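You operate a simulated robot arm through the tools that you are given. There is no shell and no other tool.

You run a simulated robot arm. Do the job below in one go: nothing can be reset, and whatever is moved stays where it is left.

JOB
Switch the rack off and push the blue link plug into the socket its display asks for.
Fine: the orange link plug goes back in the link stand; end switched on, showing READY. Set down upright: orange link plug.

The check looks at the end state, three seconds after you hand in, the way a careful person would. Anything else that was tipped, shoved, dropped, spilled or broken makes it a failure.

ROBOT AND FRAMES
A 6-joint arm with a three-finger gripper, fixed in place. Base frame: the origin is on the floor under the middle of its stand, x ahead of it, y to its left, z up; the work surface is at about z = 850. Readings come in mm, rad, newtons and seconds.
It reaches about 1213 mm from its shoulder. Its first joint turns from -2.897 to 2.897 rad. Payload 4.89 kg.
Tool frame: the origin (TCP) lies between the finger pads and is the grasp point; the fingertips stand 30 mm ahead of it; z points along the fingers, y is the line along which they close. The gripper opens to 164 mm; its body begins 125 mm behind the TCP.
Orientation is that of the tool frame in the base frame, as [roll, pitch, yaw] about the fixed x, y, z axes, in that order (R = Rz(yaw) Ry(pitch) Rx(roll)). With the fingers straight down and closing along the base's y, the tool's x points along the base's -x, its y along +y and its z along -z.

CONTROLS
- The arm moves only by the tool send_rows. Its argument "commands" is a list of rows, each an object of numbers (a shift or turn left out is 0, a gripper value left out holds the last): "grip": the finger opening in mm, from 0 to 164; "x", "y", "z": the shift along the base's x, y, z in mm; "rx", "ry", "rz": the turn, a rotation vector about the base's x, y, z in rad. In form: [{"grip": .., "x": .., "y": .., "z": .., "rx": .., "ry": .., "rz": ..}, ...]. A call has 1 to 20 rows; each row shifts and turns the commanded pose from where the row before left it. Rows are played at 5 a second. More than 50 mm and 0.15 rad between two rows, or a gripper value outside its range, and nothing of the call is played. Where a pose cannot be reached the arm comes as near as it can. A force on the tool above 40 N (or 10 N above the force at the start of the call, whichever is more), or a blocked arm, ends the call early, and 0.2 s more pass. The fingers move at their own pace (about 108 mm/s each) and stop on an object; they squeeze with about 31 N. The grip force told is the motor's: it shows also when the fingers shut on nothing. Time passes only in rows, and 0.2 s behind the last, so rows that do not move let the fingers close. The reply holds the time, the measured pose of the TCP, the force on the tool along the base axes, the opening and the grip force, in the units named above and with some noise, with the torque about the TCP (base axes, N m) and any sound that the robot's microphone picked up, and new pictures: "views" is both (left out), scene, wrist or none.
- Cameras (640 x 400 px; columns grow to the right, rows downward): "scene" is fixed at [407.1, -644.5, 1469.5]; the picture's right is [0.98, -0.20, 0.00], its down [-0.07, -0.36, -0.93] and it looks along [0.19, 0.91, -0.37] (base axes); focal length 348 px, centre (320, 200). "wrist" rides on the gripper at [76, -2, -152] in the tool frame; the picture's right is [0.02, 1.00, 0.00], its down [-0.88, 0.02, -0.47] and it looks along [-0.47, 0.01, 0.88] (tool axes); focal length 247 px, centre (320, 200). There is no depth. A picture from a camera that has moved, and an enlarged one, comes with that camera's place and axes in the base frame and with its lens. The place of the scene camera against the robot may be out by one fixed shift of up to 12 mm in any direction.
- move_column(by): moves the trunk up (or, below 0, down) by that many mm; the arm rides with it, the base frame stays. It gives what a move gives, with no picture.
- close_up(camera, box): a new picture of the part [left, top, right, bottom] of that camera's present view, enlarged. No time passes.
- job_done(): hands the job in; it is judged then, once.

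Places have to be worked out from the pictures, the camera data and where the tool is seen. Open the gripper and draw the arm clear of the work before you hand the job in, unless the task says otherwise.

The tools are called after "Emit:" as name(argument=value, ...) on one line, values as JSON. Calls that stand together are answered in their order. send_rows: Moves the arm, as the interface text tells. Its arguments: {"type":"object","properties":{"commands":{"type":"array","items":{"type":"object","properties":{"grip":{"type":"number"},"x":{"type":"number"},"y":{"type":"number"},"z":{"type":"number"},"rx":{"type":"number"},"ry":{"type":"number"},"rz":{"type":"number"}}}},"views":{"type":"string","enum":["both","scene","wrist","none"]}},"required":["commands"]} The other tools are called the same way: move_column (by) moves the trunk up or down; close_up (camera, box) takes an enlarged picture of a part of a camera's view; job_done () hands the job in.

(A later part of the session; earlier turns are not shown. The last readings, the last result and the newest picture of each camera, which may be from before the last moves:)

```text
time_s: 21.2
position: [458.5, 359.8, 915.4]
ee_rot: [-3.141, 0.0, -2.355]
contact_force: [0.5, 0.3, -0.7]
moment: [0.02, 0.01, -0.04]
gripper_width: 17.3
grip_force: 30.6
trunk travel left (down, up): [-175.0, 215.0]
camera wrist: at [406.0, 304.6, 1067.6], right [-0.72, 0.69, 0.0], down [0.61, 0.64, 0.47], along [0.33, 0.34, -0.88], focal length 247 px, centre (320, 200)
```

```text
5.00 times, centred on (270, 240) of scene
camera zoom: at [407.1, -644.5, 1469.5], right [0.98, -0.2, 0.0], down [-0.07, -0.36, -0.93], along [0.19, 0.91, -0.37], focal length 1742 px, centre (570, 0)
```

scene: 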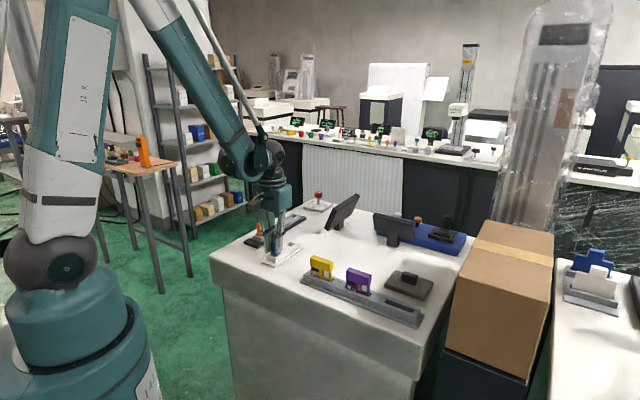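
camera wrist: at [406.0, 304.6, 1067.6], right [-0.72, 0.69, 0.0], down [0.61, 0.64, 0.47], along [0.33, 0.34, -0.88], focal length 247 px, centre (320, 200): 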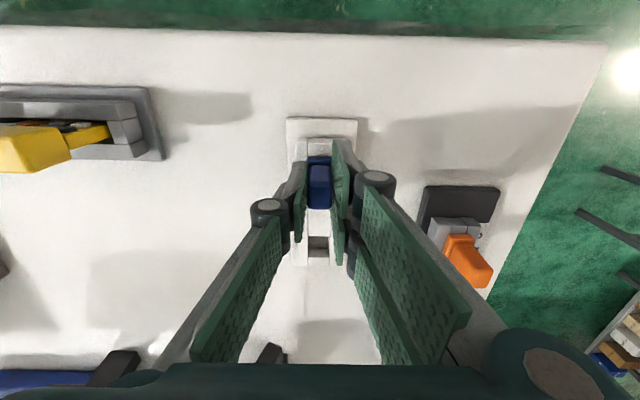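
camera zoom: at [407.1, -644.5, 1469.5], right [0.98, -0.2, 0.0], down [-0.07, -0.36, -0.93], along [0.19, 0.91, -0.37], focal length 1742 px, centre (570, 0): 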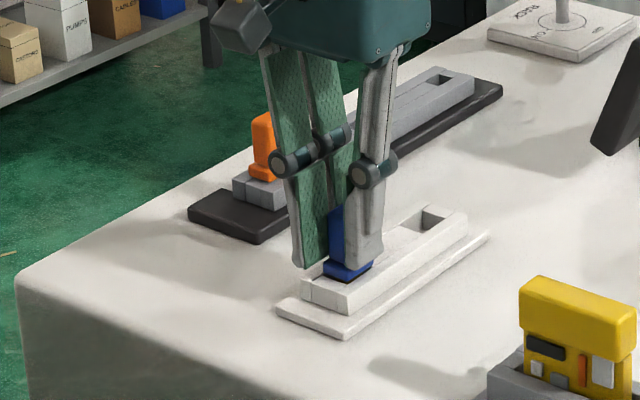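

Blue is gripped at 17.3 mm with almost no side load. I'll lift straight up, gently at first.

Emit:
send_rows(commands=[{"z": 8}, {"z": 12}, {"z": 20}, {"z": 40}, {"z": 40}, {}, {}], views="both")

Emit:
close_up(camera="wrist", box=[240, 100, 400, 220])

Emit:
close_up(camera="scene", box=[220, 170, 320, 270])

```text
time_s: 22.8
position: [460.0, 360.3, 1035.5]
ee_rot: [3.141, 0.001, -2.354]
contact_force: [-1.0, -0.7, 0.0]
moment: [0.03, -0.11, 0.03]
gripper_width: 17.2
grip_force: 31.3
trunk travel left (down, up): [-175.0, 215.0]
camera wrist: at [407.0, 305.1, 1188.2], right [-0.72, 0.69, 0.0], down [0.61, 0.64, 0.47], along [0.33, 0.34, -0.88], focal length 247 px, centre (320, 200)
```

scene: 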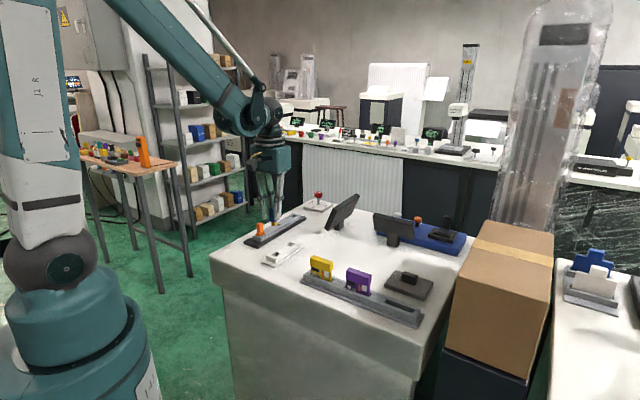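
wrist: 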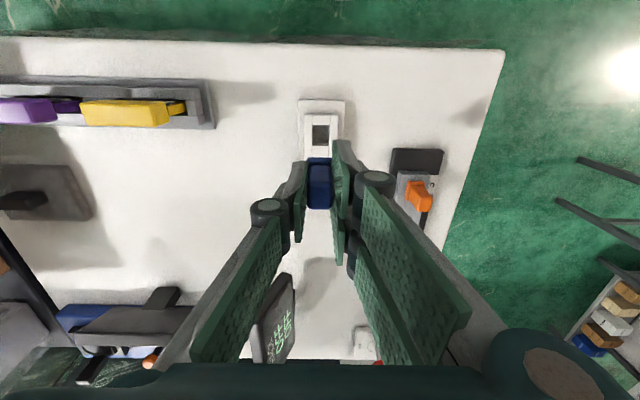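

```text
3.33 times, centred on (320, 160) of wrist
camera zoom: at [407.0, 305.1, 1188.2], right [-0.72, 0.69, 0.0], down [0.61, 0.64, 0.47], along [0.33, 0.34, -0.88], focal length 823 px, centre (320, 333)
```

zoom: 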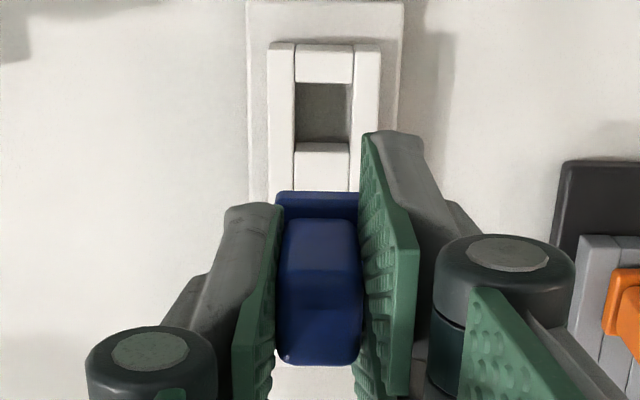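

```text
4.00 times, centred on (270, 220) of scene
camera zoom: at [407.1, -644.5, 1469.5], right [0.98, -0.2, 0.0], down [-0.07, -0.36, -0.93], along [0.19, 0.91, -0.37], focal length 1394 px, centre (520, 120)
```

zoom: 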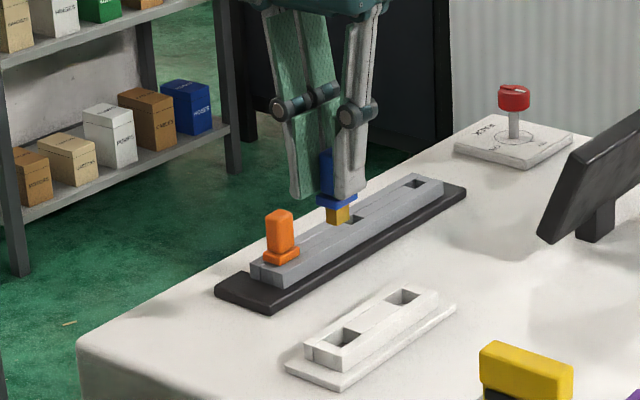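

Blue is out, showing a brass prong about 15 mm long, and the stand slots look fine. I'll carry it over the rack, offset ~55 mm past socket 2 along the rack, so I can see socket 2 and measure it against the tool.

Emit:
send_rows(commands=[{"x": 10.8, "y": 42.2}, {"x": 10.8, "y": 42.2}, {"x": 10.8, "y": 42.2}, {"x": 10.8, "y": 42.2}, {"x": 10.8, "y": 42.2}, {"x": 10.8, "y": 42.2}, {"z": -25}, {"z": -25}, {}, {}], views="both")

Emit:
close_up(camera="wrist", box=[240, 80, 400, 180])

Emit:
close_up(camera="scene", box=[240, 170, 340, 270])

```text
time_s: 25.0
position: [524.5, 614.8, 984.2]
ee_rot: [3.141, 0.0, -2.354]
contact_force: [-0.2, 0.3, 0.0]
moment: [-0.01, -0.01, -0.02]
gripper_width: 17.1
grip_force: 30.7
trunk travel left (down, up): [-175.0, 215.0]
camera wrist: at [470.8, 558.5, 1136.9], right [-0.72, 0.69, 0.0], down [0.61, 0.64, 0.47], along [0.33, 0.34, -0.88], focal length 247 px, centre (320, 200)
```

scene: 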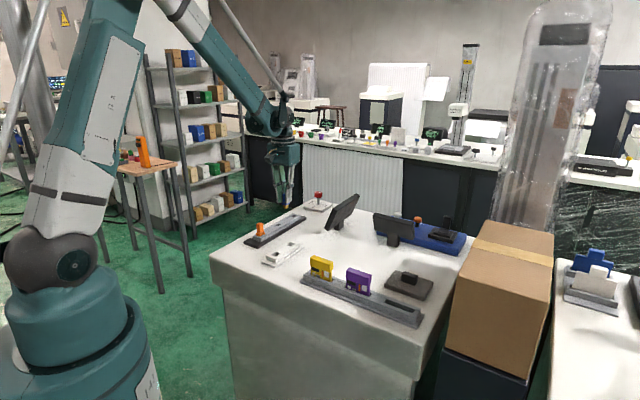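
wrist: 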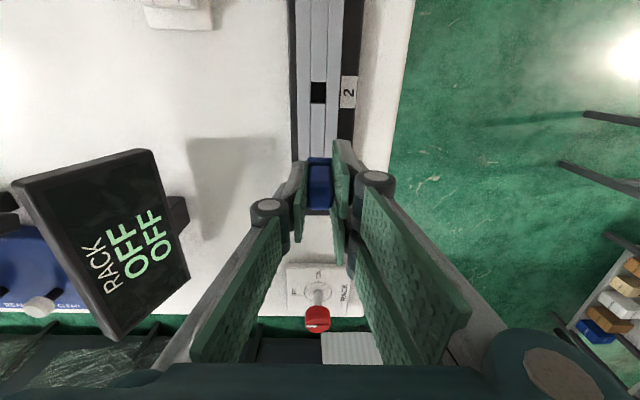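

```text
4.00 times, centred on (320, 130) of wrist
camera zoom: at [470.8, 558.5, 1136.9], right [-0.72, 0.69, 0.0], down [0.61, 0.64, 0.47], along [0.33, 0.34, -0.88], focal length 988 px, centre (320, 480)
```

zoom: 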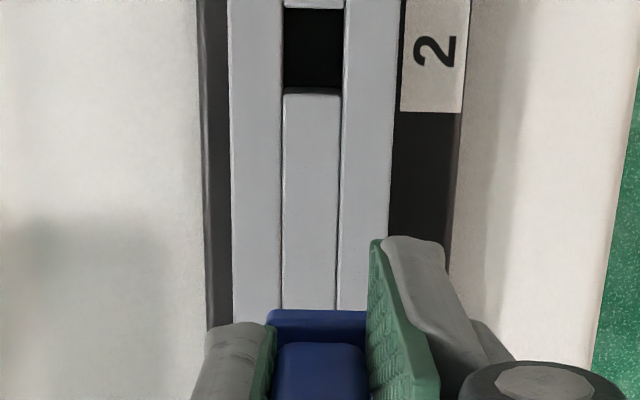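

```text
4.00 times, centred on (290, 220) of scene
camera zoom: at [407.1, -644.5, 1469.5], right [0.98, -0.2, 0.0], down [-0.07, -0.36, -0.93], along [0.19, 0.91, -0.37], focal length 1394 px, centre (440, 120)
```

zoom: 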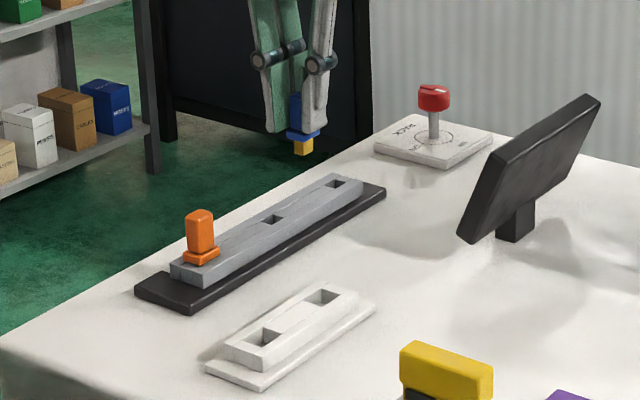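

Socket 2 is visible behind the held plug: about 14×19 mm, centred about 55 mm behind the tool axis and ~3 mm to its left. I'll take high-magnification close-ups to measure the plug, prong and socket more exactly.

Emit:
close_up(camera="wrist", box=[288, 150, 368, 220])

Emit:
close_up(camera="wrist", box=[288, 70, 368, 120])

Emit:
close_up(camera="scene", box=[265, 180, 305, 215])

Emit:
close_up(camera="scene", box=[245, 205, 325, 255])

```text
5.71 times, centred on (328, 185) of wrist
camera zoom: at [470.8, 558.5, 1136.9], right [-0.72, 0.69, 0.0], down [0.61, 0.64, 0.47], along [0.33, 0.34, -0.88], focal length 1411 px, centre (274, 286)
```

zoom: 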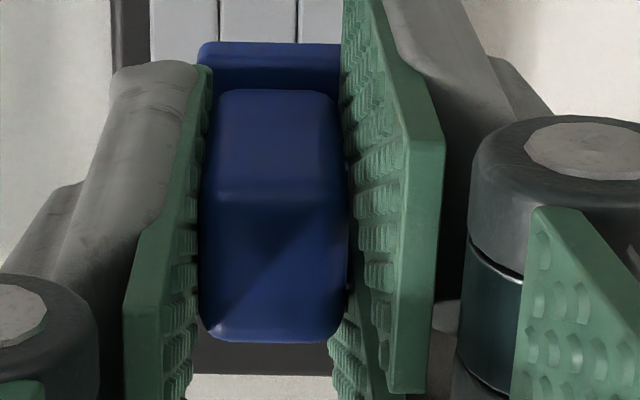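

```text
8.00 times, centred on (328, 95) of wrist
camera zoom: at [470.8, 558.5, 1136.9], right [-0.72, 0.69, 0.0], down [0.61, 0.64, 0.47], along [0.33, 0.34, -0.88], focal length 1976 px, centre (256, 1040)
```

zoom: 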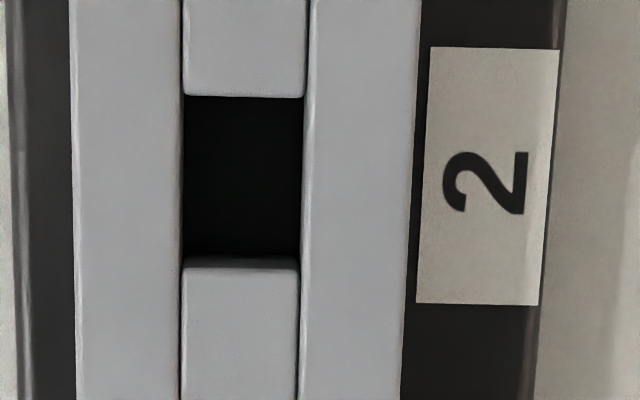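

```text
11.43 times, centred on (285, 198) of scene
camera zoom: at [407.1, -644.5, 1469.5], right [0.98, -0.2, 0.0], down [-0.07, -0.36, -0.93], along [0.19, 0.91, -0.37], focal length 3982 px, centre (720, 229)
```

zoom: 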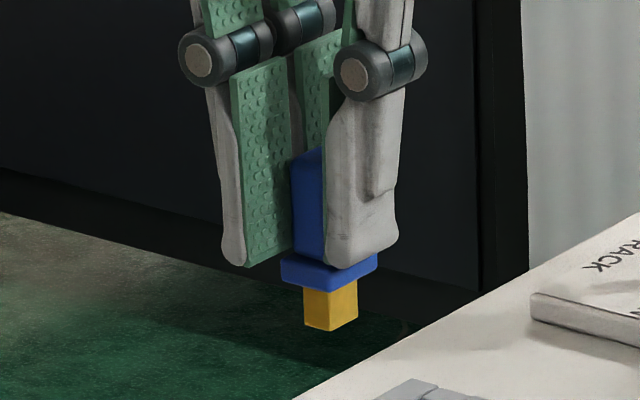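

```text
8.00 times, centred on (285, 230) of scene
camera zoom: at [407.1, -644.5, 1469.5], right [0.98, -0.2, 0.0], down [-0.07, -0.36, -0.93], along [0.19, 0.91, -0.37], focal length 2787 px, centre (600, -40)
```

zoom: 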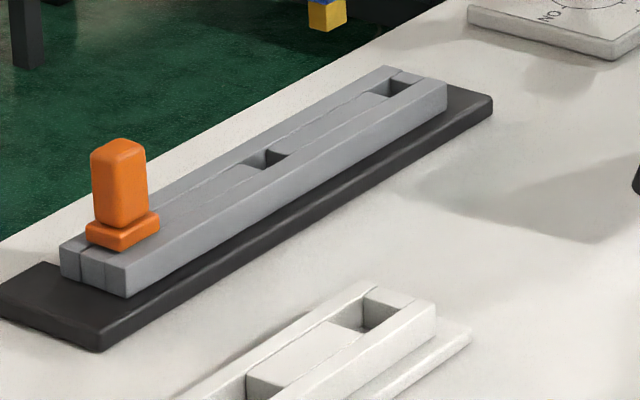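

From the close-ups, the prong is about 12×15 mm and the socket about 14.4×18.2 mm. Both cameras agree the plug must move about -55.8 mm along the rack and -3.1 mm across. I'll do that and lower to hover about 15 mm above socket 2.

Emit:
send_rows(commands=[{"x": -18.6, "y": -20.9}, {"x": -18.6, "y": -20.8}, {"z": -20}, {"z": -16}, {}, {}], views="both")

Emit:
close_up(camera="scene", box=[250, 185, 314, 225])

Emit:
close_up(camera="wrist", box=[280, 120, 376, 220])

```text
time_s: 26.4
position: [486.9, 571.0, 948.3]
ee_rot: [3.14, 0.001, -2.354]
contact_force: [-0.2, 1.0, -0.2]
moment: [-0.03, 0.04, -0.01]
gripper_width: 17.0
grip_force: 30.7
trunk travel left (down, up): [-175.0, 215.0]
camera wrist: at [433.8, 516.4, 1101.6], right [-0.72, 0.69, 0.0], down [0.61, 0.64, 0.47], along [0.33, 0.34, -0.88], focal length 247 px, centre (320, 200)
```

scene: 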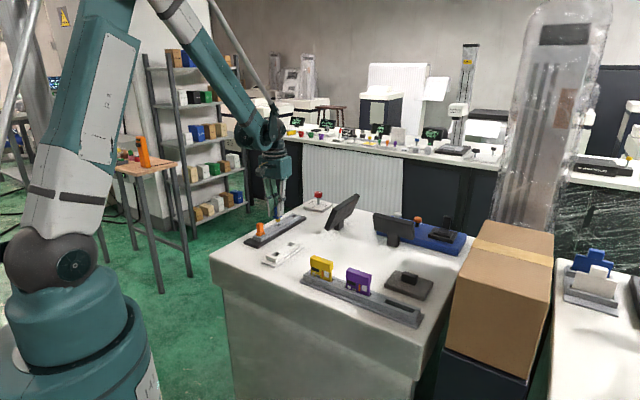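
wrist: 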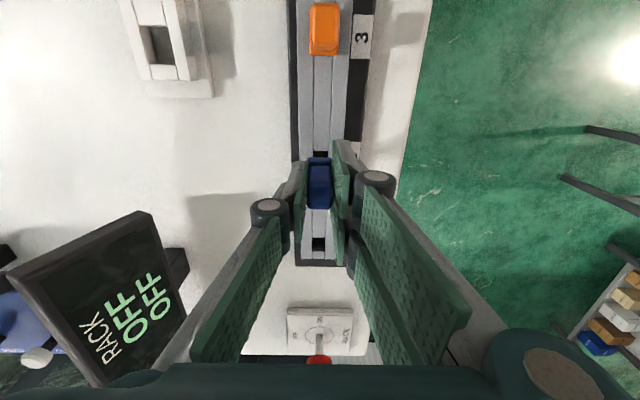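

```text
10.00 times, centred on (282, 205) of scene
camera zoom: at [407.1, -644.5, 1469.5], right [0.98, -0.2, 0.0], down [-0.07, -0.36, -0.93], along [0.19, 0.91, -0.37], focal length 3484 px, centre (700, 150)
```

zoom: 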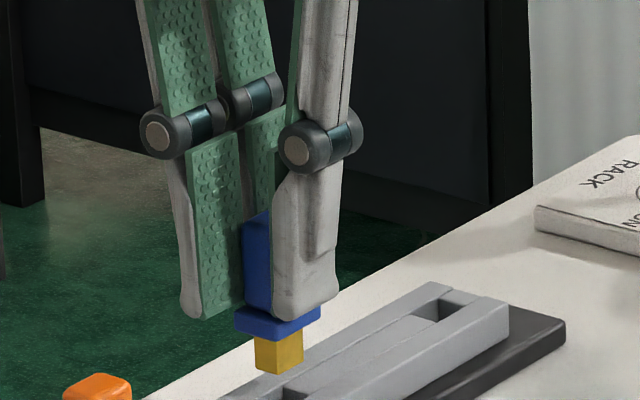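

```text
4.00 times, centred on (328, 170) of wrist
camera zoom: at [433.8, 516.4, 1101.6], right [-0.72, 0.69, 0.0], down [0.61, 0.64, 0.47], along [0.33, 0.34, -0.88], focal length 988 px, centre (288, 320)
```

zoom: 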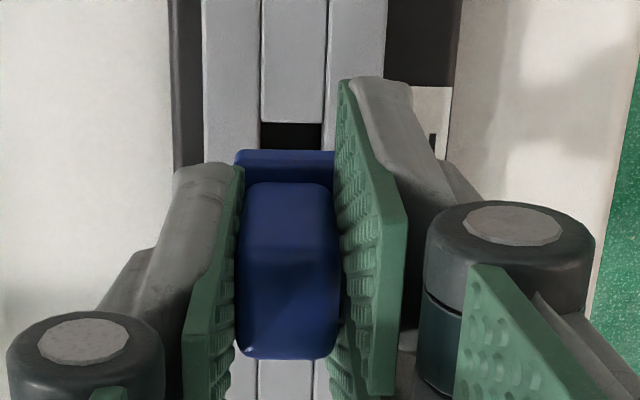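

The plug hovers over socket 2, and the socket's near rim is visible just behind the flange, consistent within about 1 mm. I'll take one more scene close-up including the socket before lowering.

Emit:
close_up(camera="scene", box=[262, 210, 302, 235])

Emit:
close_up(camera="wrist", box=[296, 130, 344, 170])

```text
16.00 times, centred on (282, 222) of scene
camera zoom: at [407.1, -644.5, 1469.5], right [0.98, -0.2, 0.0], down [-0.07, -0.36, -0.93], along [0.19, 0.91, -0.37], focal length 5574 px, centre (928, -160)
```

zoom: 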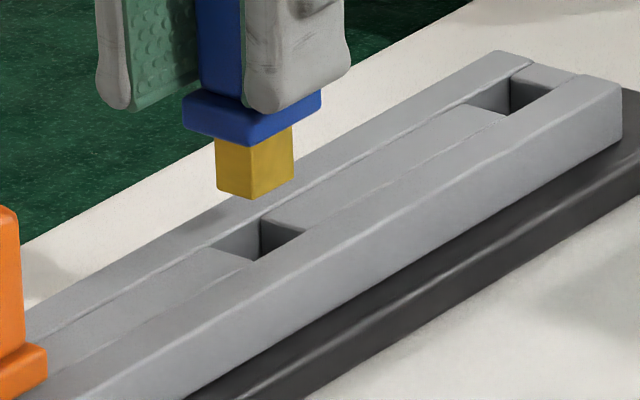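

```text
10.00 times, centred on (320, 150) of wrist
camera zoom: at [433.8, 516.4, 1101.6], right [-0.72, 0.69, 0.0], down [0.61, 0.64, 0.47], along [0.33, 0.34, -0.88], focal length 2470 px, centre (320, 700)
```

zoom: 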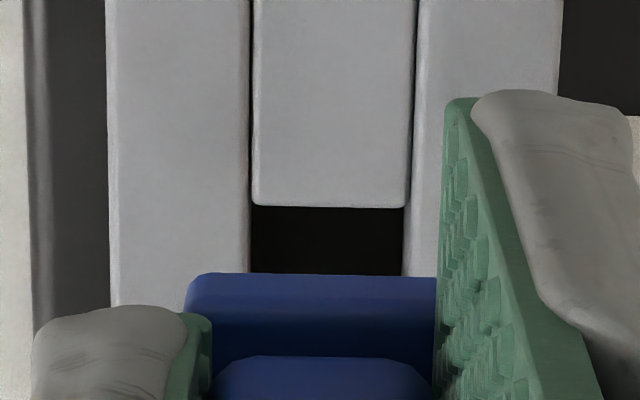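

Both views show the prong (≈11×16 mm) within about 1 mm of the socket (≈14×19 mm). I'll nudge +0.85 mm in y and lower gently about 16 mm, watching the force.

Emit:
send_rows(commands=[{"y": 0.85, "z": -5}, {"z": -5}, {"z": -3}, {"z": -2}, {"z": -1}, {}], views="none")

Emit:
close_up(camera="scene", box=[262, 210, 302, 235])

Emit:
close_up(camera="wrist", box=[296, 130, 344, 170])

```text
time_s: 27.8
position: [487.1, 573.6, 933.1]
ee_rot: [3.141, -0.001, -2.355]
contact_force: [0.2, -0.6, -0.7]
moment: [0.03, 0.0, -0.02]
gripper_width: 17.3
grip_force: 30.7
trunk travel left (down, up): [-175.0, 215.0]
```

```text
16.00 times, centred on (282, 222) of scene
camera zoom: at [407.1, -644.5, 1469.5], right [0.98, -0.2, 0.0], down [-0.07, -0.36, -0.93], along [0.19, 0.91, -0.37], focal length 5574 px, centre (928, -160)
```

zoom: 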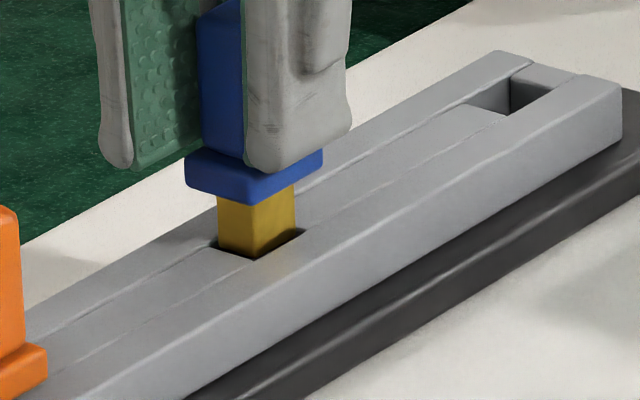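

```text
10.00 times, centred on (320, 150) of wrist
camera zoom: at [433.6, 517.5, 1085.7], right [-0.72, 0.69, 0.0], down [0.61, 0.64, 0.47], along [0.33, 0.34, -0.88], focal length 2470 px, centre (320, 700)
```

zoom: 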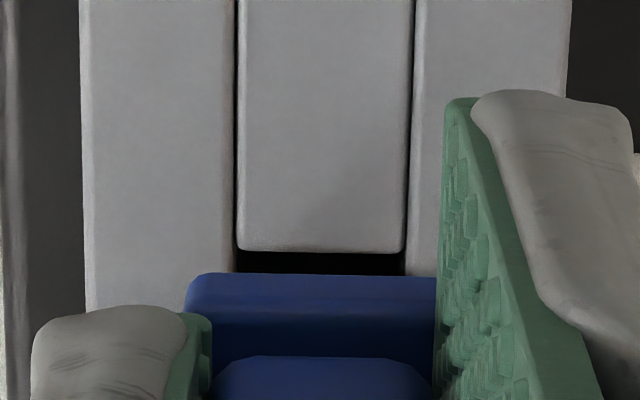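

The prong is right at or just inside the socket rim with no contact force. I'll keep lowering in small steps and check the forces.

Emit:
send_rows(commands=[{"z": -2}, {"z": -2}, {"z": -1}, {}], views="none")

Emit:
close_up(camera="scene", box=[262, 210, 302, 235])

```text
time_s: 28.8
position: [487.2, 572.5, 928.8]
ee_rot: [3.14, 0.0, -2.352]
contact_force: [-0.3, -0.2, -0.2]
moment: [0.01, -0.02, 0.0]
gripper_width: 16.8
grip_force: 30.6
trunk travel left (down, up): [-175.0, 215.0]
```

```text
16.00 times, centred on (282, 222) of scene
camera zoom: at [407.1, -644.5, 1469.5], right [0.98, -0.2, 0.0], down [-0.07, -0.36, -0.93], along [0.19, 0.91, -0.37], focal length 5574 px, centre (928, -160)
```

zoom: 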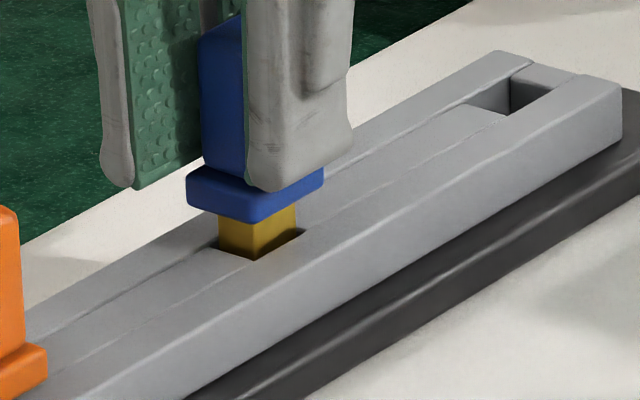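

The prong is entering the socket freely. I'll continue down toward the seat in small steps.

Emit:
send_rows(commands=[{"z": -3}, {"z": -2}, {"z": -1}, {"z": -1}, {}], views="none")

Emit:
close_up(camera="scene", box=[262, 210, 302, 235])

```text
time_s: 30.0
position: [486.6, 572.3, 920.6]
ee_rot: [-3.141, 0.001, -2.354]
contact_force: [-0.2, 0.5, 0.1]
moment: [0.01, -0.01, 0.0]
gripper_width: 17.2
grip_force: 31.0
trunk travel left (down, up): [-175.0, 215.0]
```

```text
16.00 times, centred on (282, 222) of scene
camera zoom: at [407.1, -644.5, 1469.5], right [0.98, -0.2, 0.0], down [-0.07, -0.36, -0.93], along [0.19, 0.91, -0.37], focal length 5574 px, centre (928, -160)
```

zoom: 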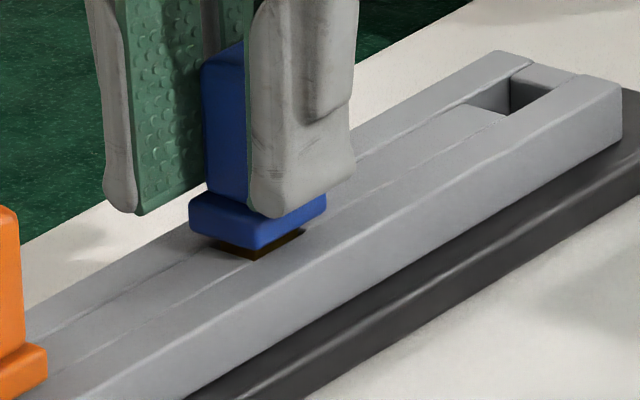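

The flange is about 2–3 mm from seating, still with no force. I'll press down in 1 mm steps until contact registers.

Emit:
send_rows(commands=[{"z": -1}, {"z": -1}, {"z": -1}, {}], views="none")

Emit:
close_up(camera="scene", box=[262, 210, 302, 235])

```text
time_s: 31.0
position: [486.8, 573.2, 918.5]
ee_rot: [-3.141, 0.0, -2.353]
contact_force: [1.6, 1.3, 12.8]
moment: [0.09, -0.12, 0.0]
gripper_width: 17.0
grip_force: 30.5
trunk travel left (down, up): [-175.0, 215.0]
```

```text
16.00 times, centred on (282, 222) of scene
camera zoom: at [407.1, -644.5, 1469.5], right [0.98, -0.2, 0.0], down [-0.07, -0.36, -0.93], along [0.19, 0.91, -0.37], focal length 5574 px, centre (928, -160)
```

zoom: 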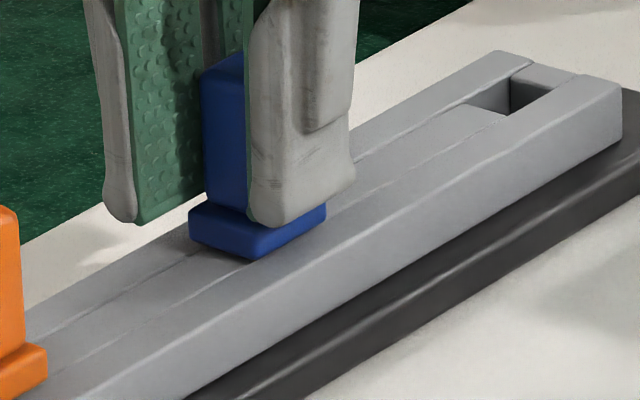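

Contact at 12.8 N and the flange is down on the rack. I'll give a slight extra push to make sure it's fully seated.

Emit:
send_rows(commands=[{"z": -0.6}, {}], views="none")

```text
time_s: 31.6
position: [487.0, 571.2, 918.1]
ee_rot: [-3.14, 0.0, -2.354]
contact_force: [0.6, 1.4, 21.7]
moment: [0.1, -0.06, 0.02]
gripper_width: 17.3
grip_force: 30.5
trunk travel left (down, up): [-175.0, 215.0]
```

Force rises stiffly, so the plug is fully seated. I'll relieve the preload, open the fingers, and lift clear.

Emit:
send_rows(commands=[{"z": 1.2}, {}, {"grip": 60}, {}, {}, {"z": 20}, {"z": 40}, {"z": 45}, {}, {}], views="both")

Emit:
close_up(camera="scene", box=[240, 180, 320, 240])

Emit:
close_up(camera="wrist", box=[260, 40, 380, 200])

```text
time_s: 33.8
position: [487.6, 572.3, 1024.4]
ee_rot: [-3.141, 0.0, -2.355]
contact_force: [0.7, -0.4, 0.0]
moment: [0.04, -0.02, 0.0]
gripper_width: 59.9
grip_force: 0.1
trunk travel left (down, up): [-175.0, 215.0]
camera wrist: at [434.2, 517.8, 1176.9], right [-0.72, 0.69, 0.0], down [0.61, 0.64, 0.47], along [0.33, 0.34, -0.88], focal length 247 px, centre (320, 200)
```

scene: 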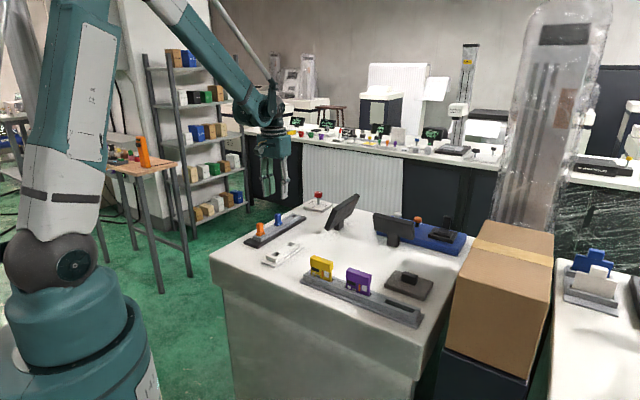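
wrist: 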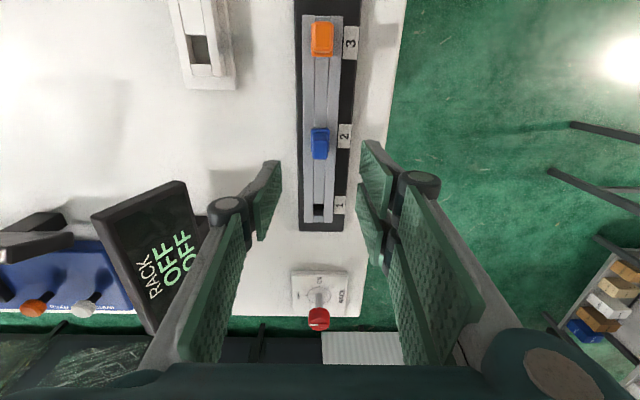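

```text
6.67 times, centred on (280, 210) of scene
camera zoom: at [407.1, -644.5, 1469.5], right [0.98, -0.2, 0.0], down [-0.07, -0.36, -0.93], along [0.19, 0.91, -0.37], focal length 2323 px, centre (587, 133)
```

zoom: 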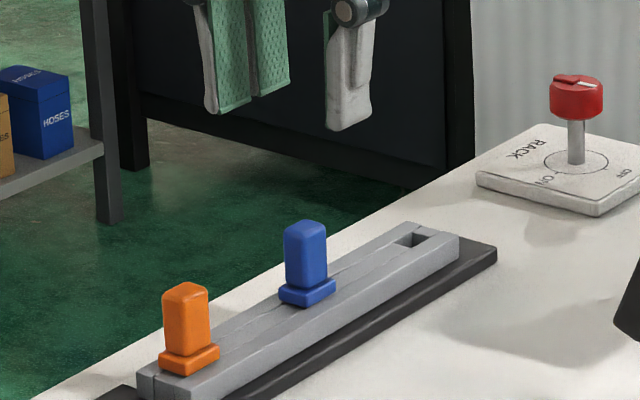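

```text
2.50 times, centred on (320, 120) of wrist
camera zoom: at [434.2, 517.8, 1176.9], right [-0.72, 0.69, 0.0], down [0.61, 0.64, 0.47], along [0.33, 0.34, -0.88], focal length 617 px, centre (320, 400)
```

zoom: 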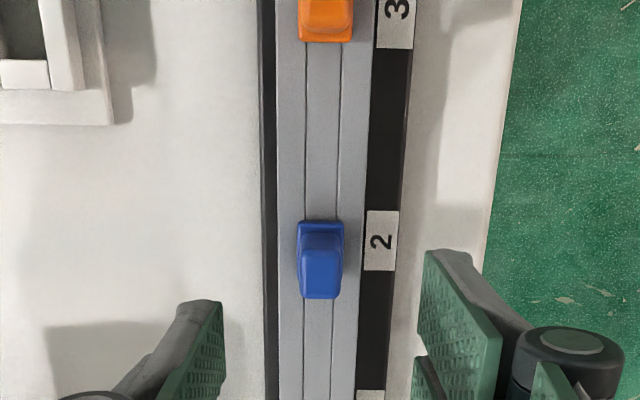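

Blue sits upright in socket 2. Next I'll move back ~99 mm along the rack to the orange plug and look from z≈1000.

Emit:
send_rows(commands=[{"x": -23.3, "y": -23.4}, {"x": -23.3, "y": -23.4}, {"x": -23.3, "y": -23.4}, {"z": -24}, {}, {}], views="both")

Emit:
close_up(camera="wrist", box=[240, 80, 400, 180])

```text
time_s: 35.2
position: [418.2, 502.6, 998.8]
ee_rot: [3.141, 0.0, -2.354]
contact_force: [0.5, 0.5, 0.0]
moment: [-0.03, 0.0, -0.02]
gripper_width: 60.2
grip_force: 0.0
trunk travel left (down, up): [-175.0, 215.0]
camera wrist: at [364.2, 448.1, 1152.3], right [-0.72, 0.69, 0.0], down [0.61, 0.64, 0.47], along [0.33, 0.34, -0.88], focal length 247 px, centre (320, 200)
```

scene: 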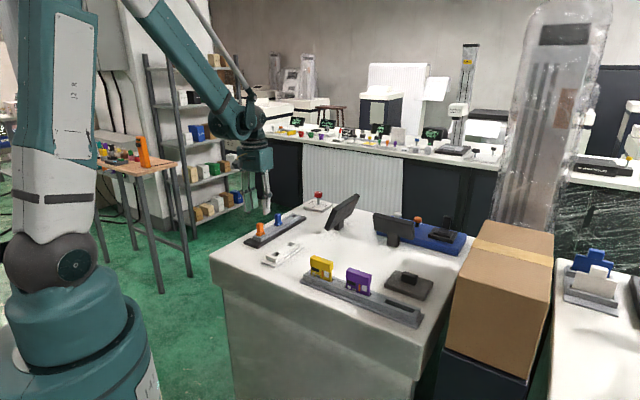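
wrist: 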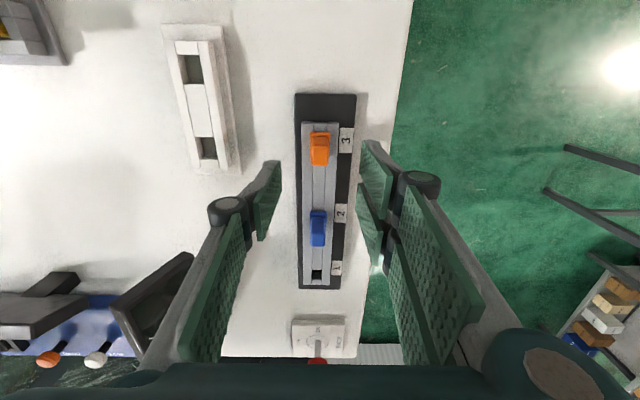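

```text
4.00 times, centred on (320, 130) of wrist
camera zoom: at [364.2, 448.1, 1152.3], right [-0.72, 0.69, 0.0], down [0.61, 0.64, 0.47], along [0.33, 0.34, -0.88], focal length 988 px, centre (320, 480)
```

zoom: 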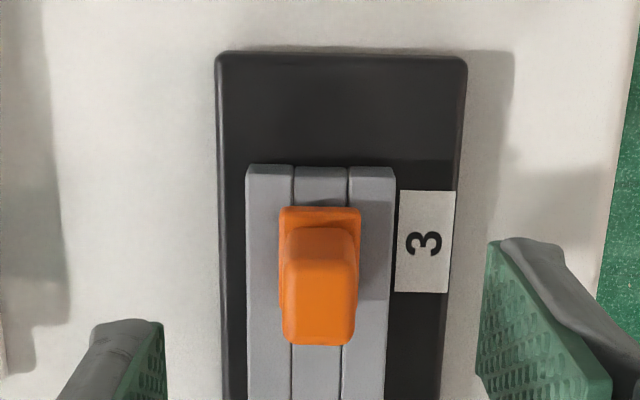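

Orange is within ~1.5 mm of the tool axis. I'll correct that and descend to z≈918, the same relative grip height I used for blue.

Emit:
send_rows(commands=[{"x": -1.0, "y": -1.0}, {"z": -30}, {"z": -30}, {"z": -14}, {"z": -7}, {}, {}], views="both")

Emit:
close_up(camera="wrist", box=[240, 120, 400, 220])

Emit:
close_up(camera="scene", box=[230, 190, 310, 250])

```text
time_s: 36.8
position: [415.5, 500.4, 919.0]
ee_rot: [3.141, 0.001, -2.356]
contact_force: [-0.4, -0.5, 0.6]
moment: [0.0, 0.02, 0.01]
gripper_width: 59.8
grip_force: 0.0
trunk travel left (down, up): [-175.0, 215.0]
camera wrist: at [362.3, 446.0, 1072.0], right [-0.72, 0.69, 0.0], down [0.61, 0.64, 0.47], along [0.33, 0.34, -0.88], focal length 247 px, centre (320, 200)
```

scene: 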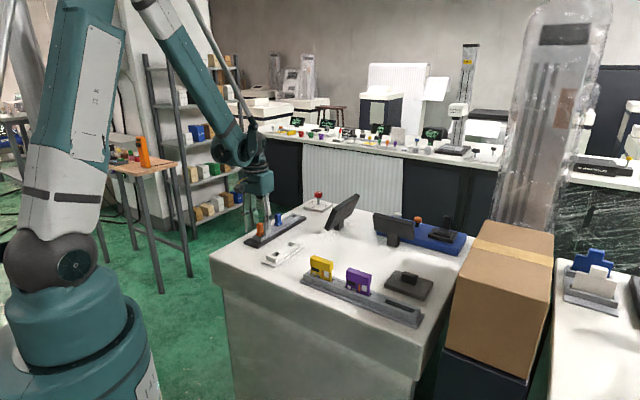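
wrist: 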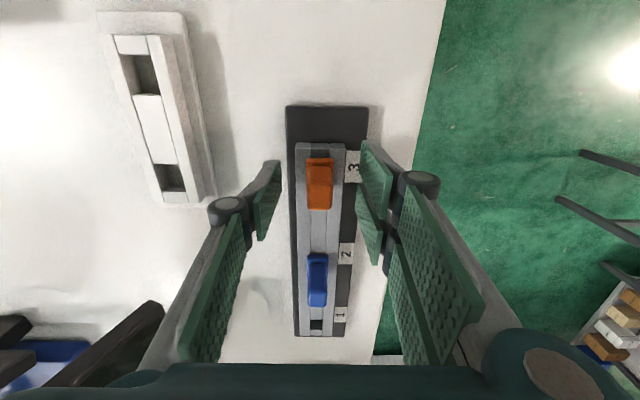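

```text
4.00 times, centred on (320, 170) of wrist
camera zoom: at [362.3, 446.0, 1072.0], right [-0.72, 0.69, 0.0], down [0.61, 0.64, 0.47], along [0.33, 0.34, -0.88], focal length 988 px, centre (320, 320)
```

zoom: 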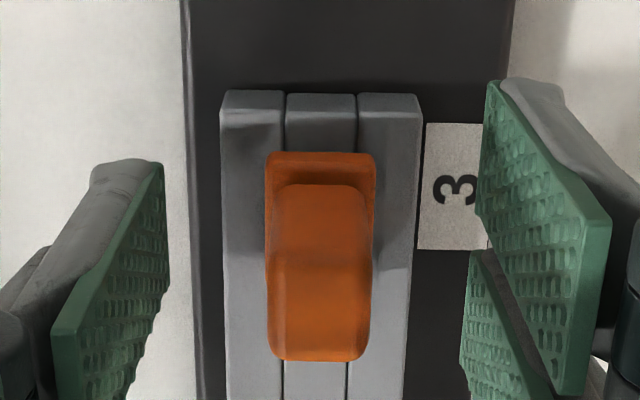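

```text
6.67 times, centred on (270, 220) of scene
camera zoom: at [407.1, -644.5, 1469.5], right [0.98, -0.2, 0.0], down [-0.07, -0.36, -0.93], along [0.19, 0.91, -0.37], focal length 2323 px, centre (653, 67)
```

zoom: 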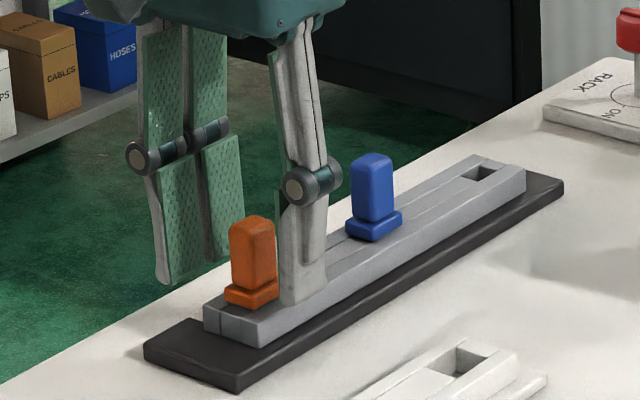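

Orange is centred between the fingers in the same relative spot as blue. Closing now.

Emit:
send_rows(commands=[{"grip": 5}, {}, {}, {}, {}], views="none")

Emit:
close_up(camera="wrist", box=[240, 120, 400, 220])

```text
time_s: 38.0
position: [416.3, 501.2, 917.0]
ee_rot: [-3.141, 0.001, -2.355]
contact_force: [0.0, 0.3, 0.8]
moment: [-0.01, 0.01, 0.0]
gripper_width: 17.0
grip_force: 31.6
trunk travel left (down, up): [-175.0, 215.0]
```

```text
4.00 times, centred on (320, 170) of wrist
camera zoom: at [362.4, 446.1, 1072.1], right [-0.72, 0.69, 0.0], down [0.61, 0.64, 0.47], along [0.33, 0.34, -0.88], focal length 988 px, centre (320, 320)
```

zoom: 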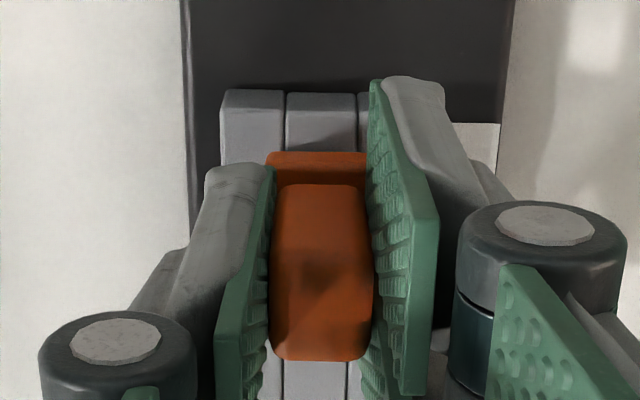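

Orange is gripped at 17 mm with no side load. I'll lift straight up out of socket 3.

Emit:
send_rows(commands=[{"z": 6}, {"z": 10}, {"z": 20}, {"z": 40}, {"z": 40}, {}, {}], views="both")

Emit:
close_up(camera="scene", box=[220, 170, 320, 250])

```text
time_s: 39.6
position: [415.7, 501.8, 1034.0]
ee_rot: [-3.141, 0.0, -2.354]
contact_force: [-0.9, -1.2, 0.0]
moment: [0.09, -0.02, -0.04]
gripper_width: 17.1
grip_force: 31.2
trunk travel left (down, up): [-175.0, 215.0]
camera wrist: at [363.1, 445.9, 1187.1], right [-0.72, 0.69, 0.0], down [0.61, 0.64, 0.47], along [0.33, 0.34, -0.88], focal length 247 px, centre (320, 200)
```

scene: 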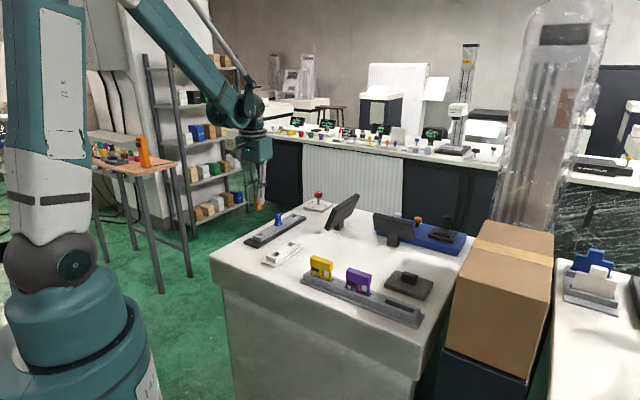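
wrist: 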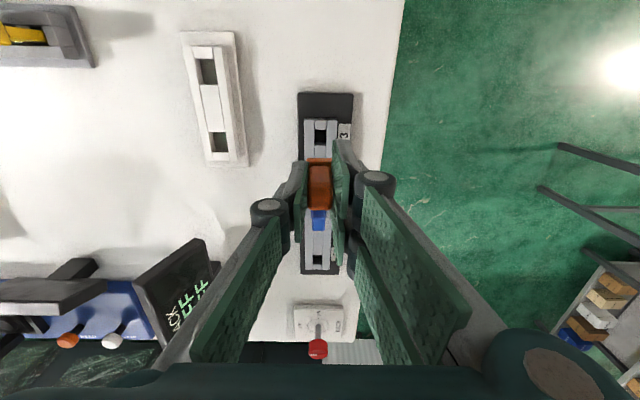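

```text
5.00 times, centred on (270, 210) of scene
camera zoom: at [407.1, -644.5, 1469.5], right [0.98, -0.2, 0.0], down [-0.07, -0.36, -0.93], along [0.19, 0.91, -0.37], focal length 1742 px, centre (570, 150)
```

zoom: 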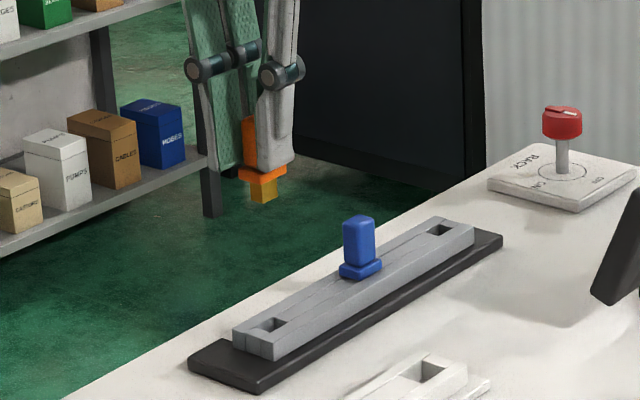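

Orange is lifted cleanly. I'll carry it to a hover ~55 mm past the stand's free end slot, so that slot is visible behind the plug for measuring.

Emit:
send_rows(commands=[{"x": 33.8, "y": -11.8}, {"x": 33.8, "y": -11.8}, {"x": 33.8, "y": -11.8}, {"x": 33.8, "y": -11.8}, {"z": -25}, {"z": -25}, {}, {}], views="both")

Emit:
close_up(camera="wrist", box=[240, 80, 400, 180])

Emit:
close_up(camera="scene", box=[255, 190, 335, 270])

```text
time_s: 41.4
position: [552.0, 454.1, 984.6]
ee_rot: [3.141, 0.001, -2.355]
contact_force: [0.4, 0.1, -0.2]
moment: [0.0, 0.02, 0.0]
gripper_width: 16.9
grip_force: 31.5
trunk travel left (down, up): [-175.0, 215.0]
camera wrist: at [498.5, 399.4, 1137.2], right [-0.72, 0.69, 0.0], down [0.61, 0.64, 0.47], along [0.33, 0.34, -0.88], focal length 247 px, centre (320, 200)
```

scene: 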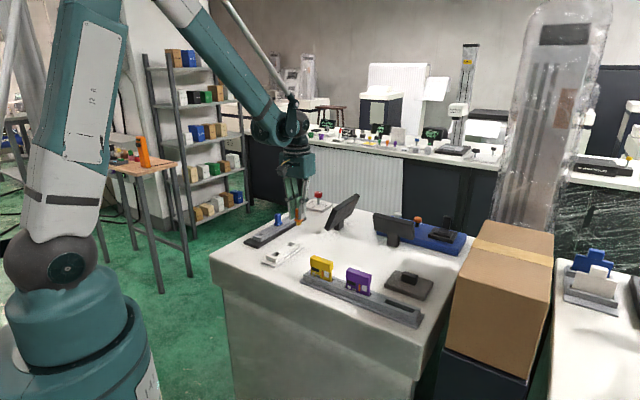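
wrist: 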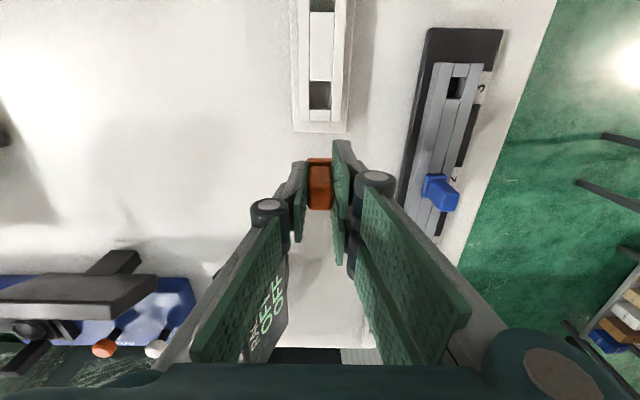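

```text
4.00 times, centred on (320, 130) of wrist
camera zoom: at [498.5, 399.4, 1137.2], right [-0.72, 0.69, 0.0], down [0.61, 0.64, 0.47], along [0.33, 0.34, -0.88], focal length 988 px, centre (320, 480)
```

zoom: 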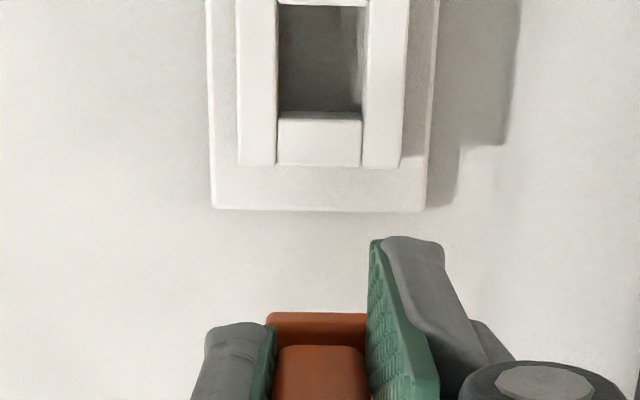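

```text
5.00 times, centred on (295, 230) of scene
camera zoom: at [407.1, -644.5, 1469.5], right [0.98, -0.2, 0.0], down [-0.07, -0.36, -0.93], along [0.19, 0.91, -0.37], focal length 1742 px, centre (445, 50)
```

zoom: 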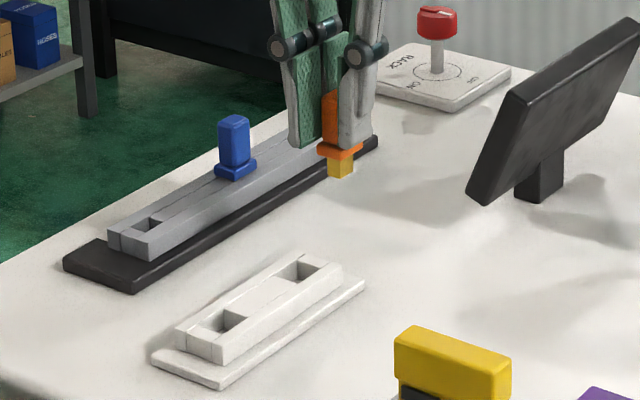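

The end slot is visible (about 21.5×25 mm) and its offset from the plug is about -53 mm along and -0.9 mm across. I'll move over it and lower to a ~12 mm hover for a check.

Emit:
send_rows(commands=[{"x": -18.4, "y": -19.1}, {"x": -18.4, "y": -19.1}, {"z": -22}, {"z": -22}, {}, {}], views="both")

Emit:
close_up(camera="scene", box=[268, 230, 308, 255])

Emit:
close_up(camera="wrist", box=[296, 130, 344, 170])

```text
time_s: 42.8
position: [515.1, 417.0, 939.9]
ee_rot: [-3.141, 0.0, -2.356]
contact_force: [-0.6, -0.8, -0.7]
moment: [-0.01, 0.04, -0.02]
gripper_width: 17.1
grip_force: 31.5
trunk travel left (down, up): [-175.0, 215.0]
camera wrist: at [461.7, 361.7, 1092.9], right [-0.72, 0.69, 0.0], down [0.61, 0.64, 0.47], along [0.33, 0.34, -0.88], focal length 247 px, centre (320, 200)
```

scene: 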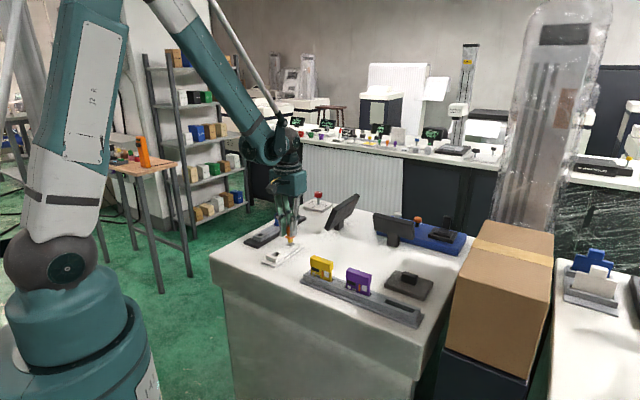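
wrist: 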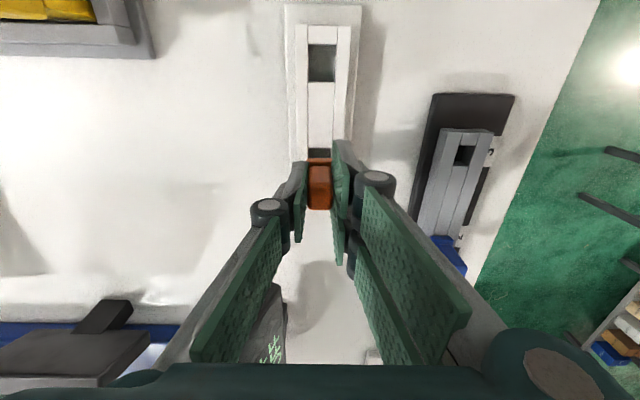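

```text
16.00 times, centred on (288, 242) of scene
camera zoom: at [407.1, -644.5, 1469.5], right [0.98, -0.2, 0.0], down [-0.07, -0.36, -0.93], along [0.19, 0.91, -0.37], focal length 5574 px, centre (832, -480)
```

zoom: 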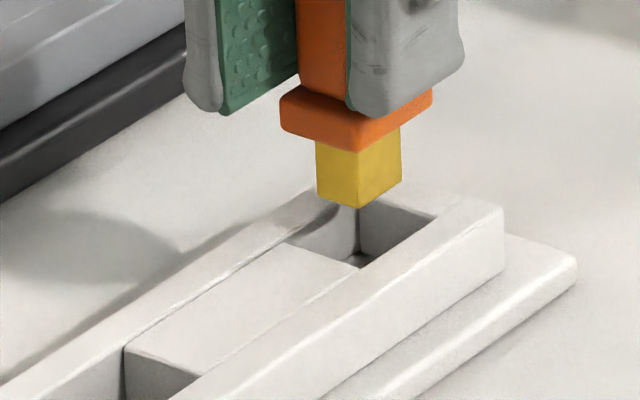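

```text
10.00 times, centred on (320, 150) of wrist
camera zoom: at [461.7, 361.7, 1092.9], right [-0.72, 0.69, 0.0], down [0.61, 0.64, 0.47], along [0.33, 0.34, -0.88], focal length 2470 px, centre (320, 700)
```

zoom: 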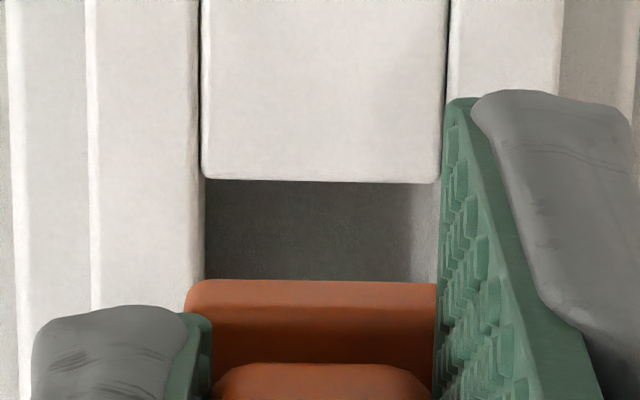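

Both views show the orange prong centred over the slot within about 0.5 mm. I'll lower it in.

Emit:
send_rows(commands=[{"z": -6}, {"z": -5}, {"z": -3}, {"z": -2}, {"z": -2}, {}], views="none")

Emit:
close_up(camera="scene", box=[268, 230, 308, 255])

Emit:
close_up(camera="wrist", box=[296, 130, 344, 170])

```text
time_s: 44.2
position: [515.1, 415.4, 921.9]
ee_rot: [3.141, 0.0, -2.354]
contact_force: [-0.3, -0.2, 0.4]
moment: [0.05, 0.01, -0.01]
gripper_width: 17.1
grip_force: 31.3
trunk travel left (down, up): [-175.0, 215.0]
```

```text
16.00 times, centred on (288, 242) of scene
camera zoom: at [407.1, -644.5, 1469.5], right [0.98, -0.2, 0.0], down [-0.07, -0.36, -0.93], along [0.19, 0.91, -0.37], focal length 5574 px, centre (832, -480)
```

zoom: 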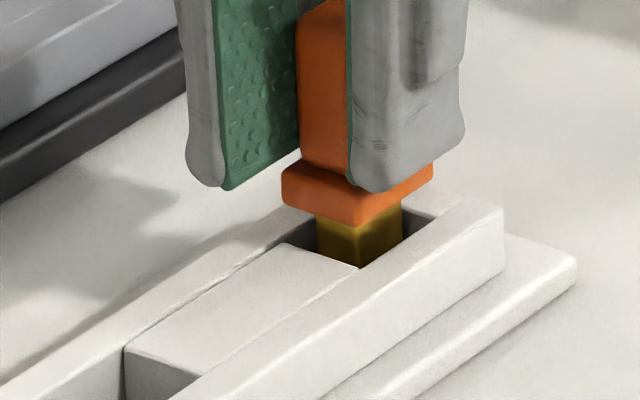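

```text
10.00 times, centred on (320, 150) of wrist
camera zoom: at [461.3, 361.2, 1075.3], right [-0.72, 0.69, 0.0], down [0.61, 0.64, 0.47], along [0.33, 0.34, -0.88], focal length 2470 px, centre (320, 700)
```

zoom: 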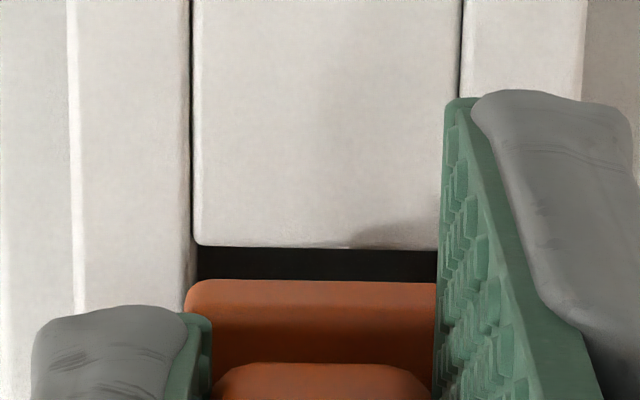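

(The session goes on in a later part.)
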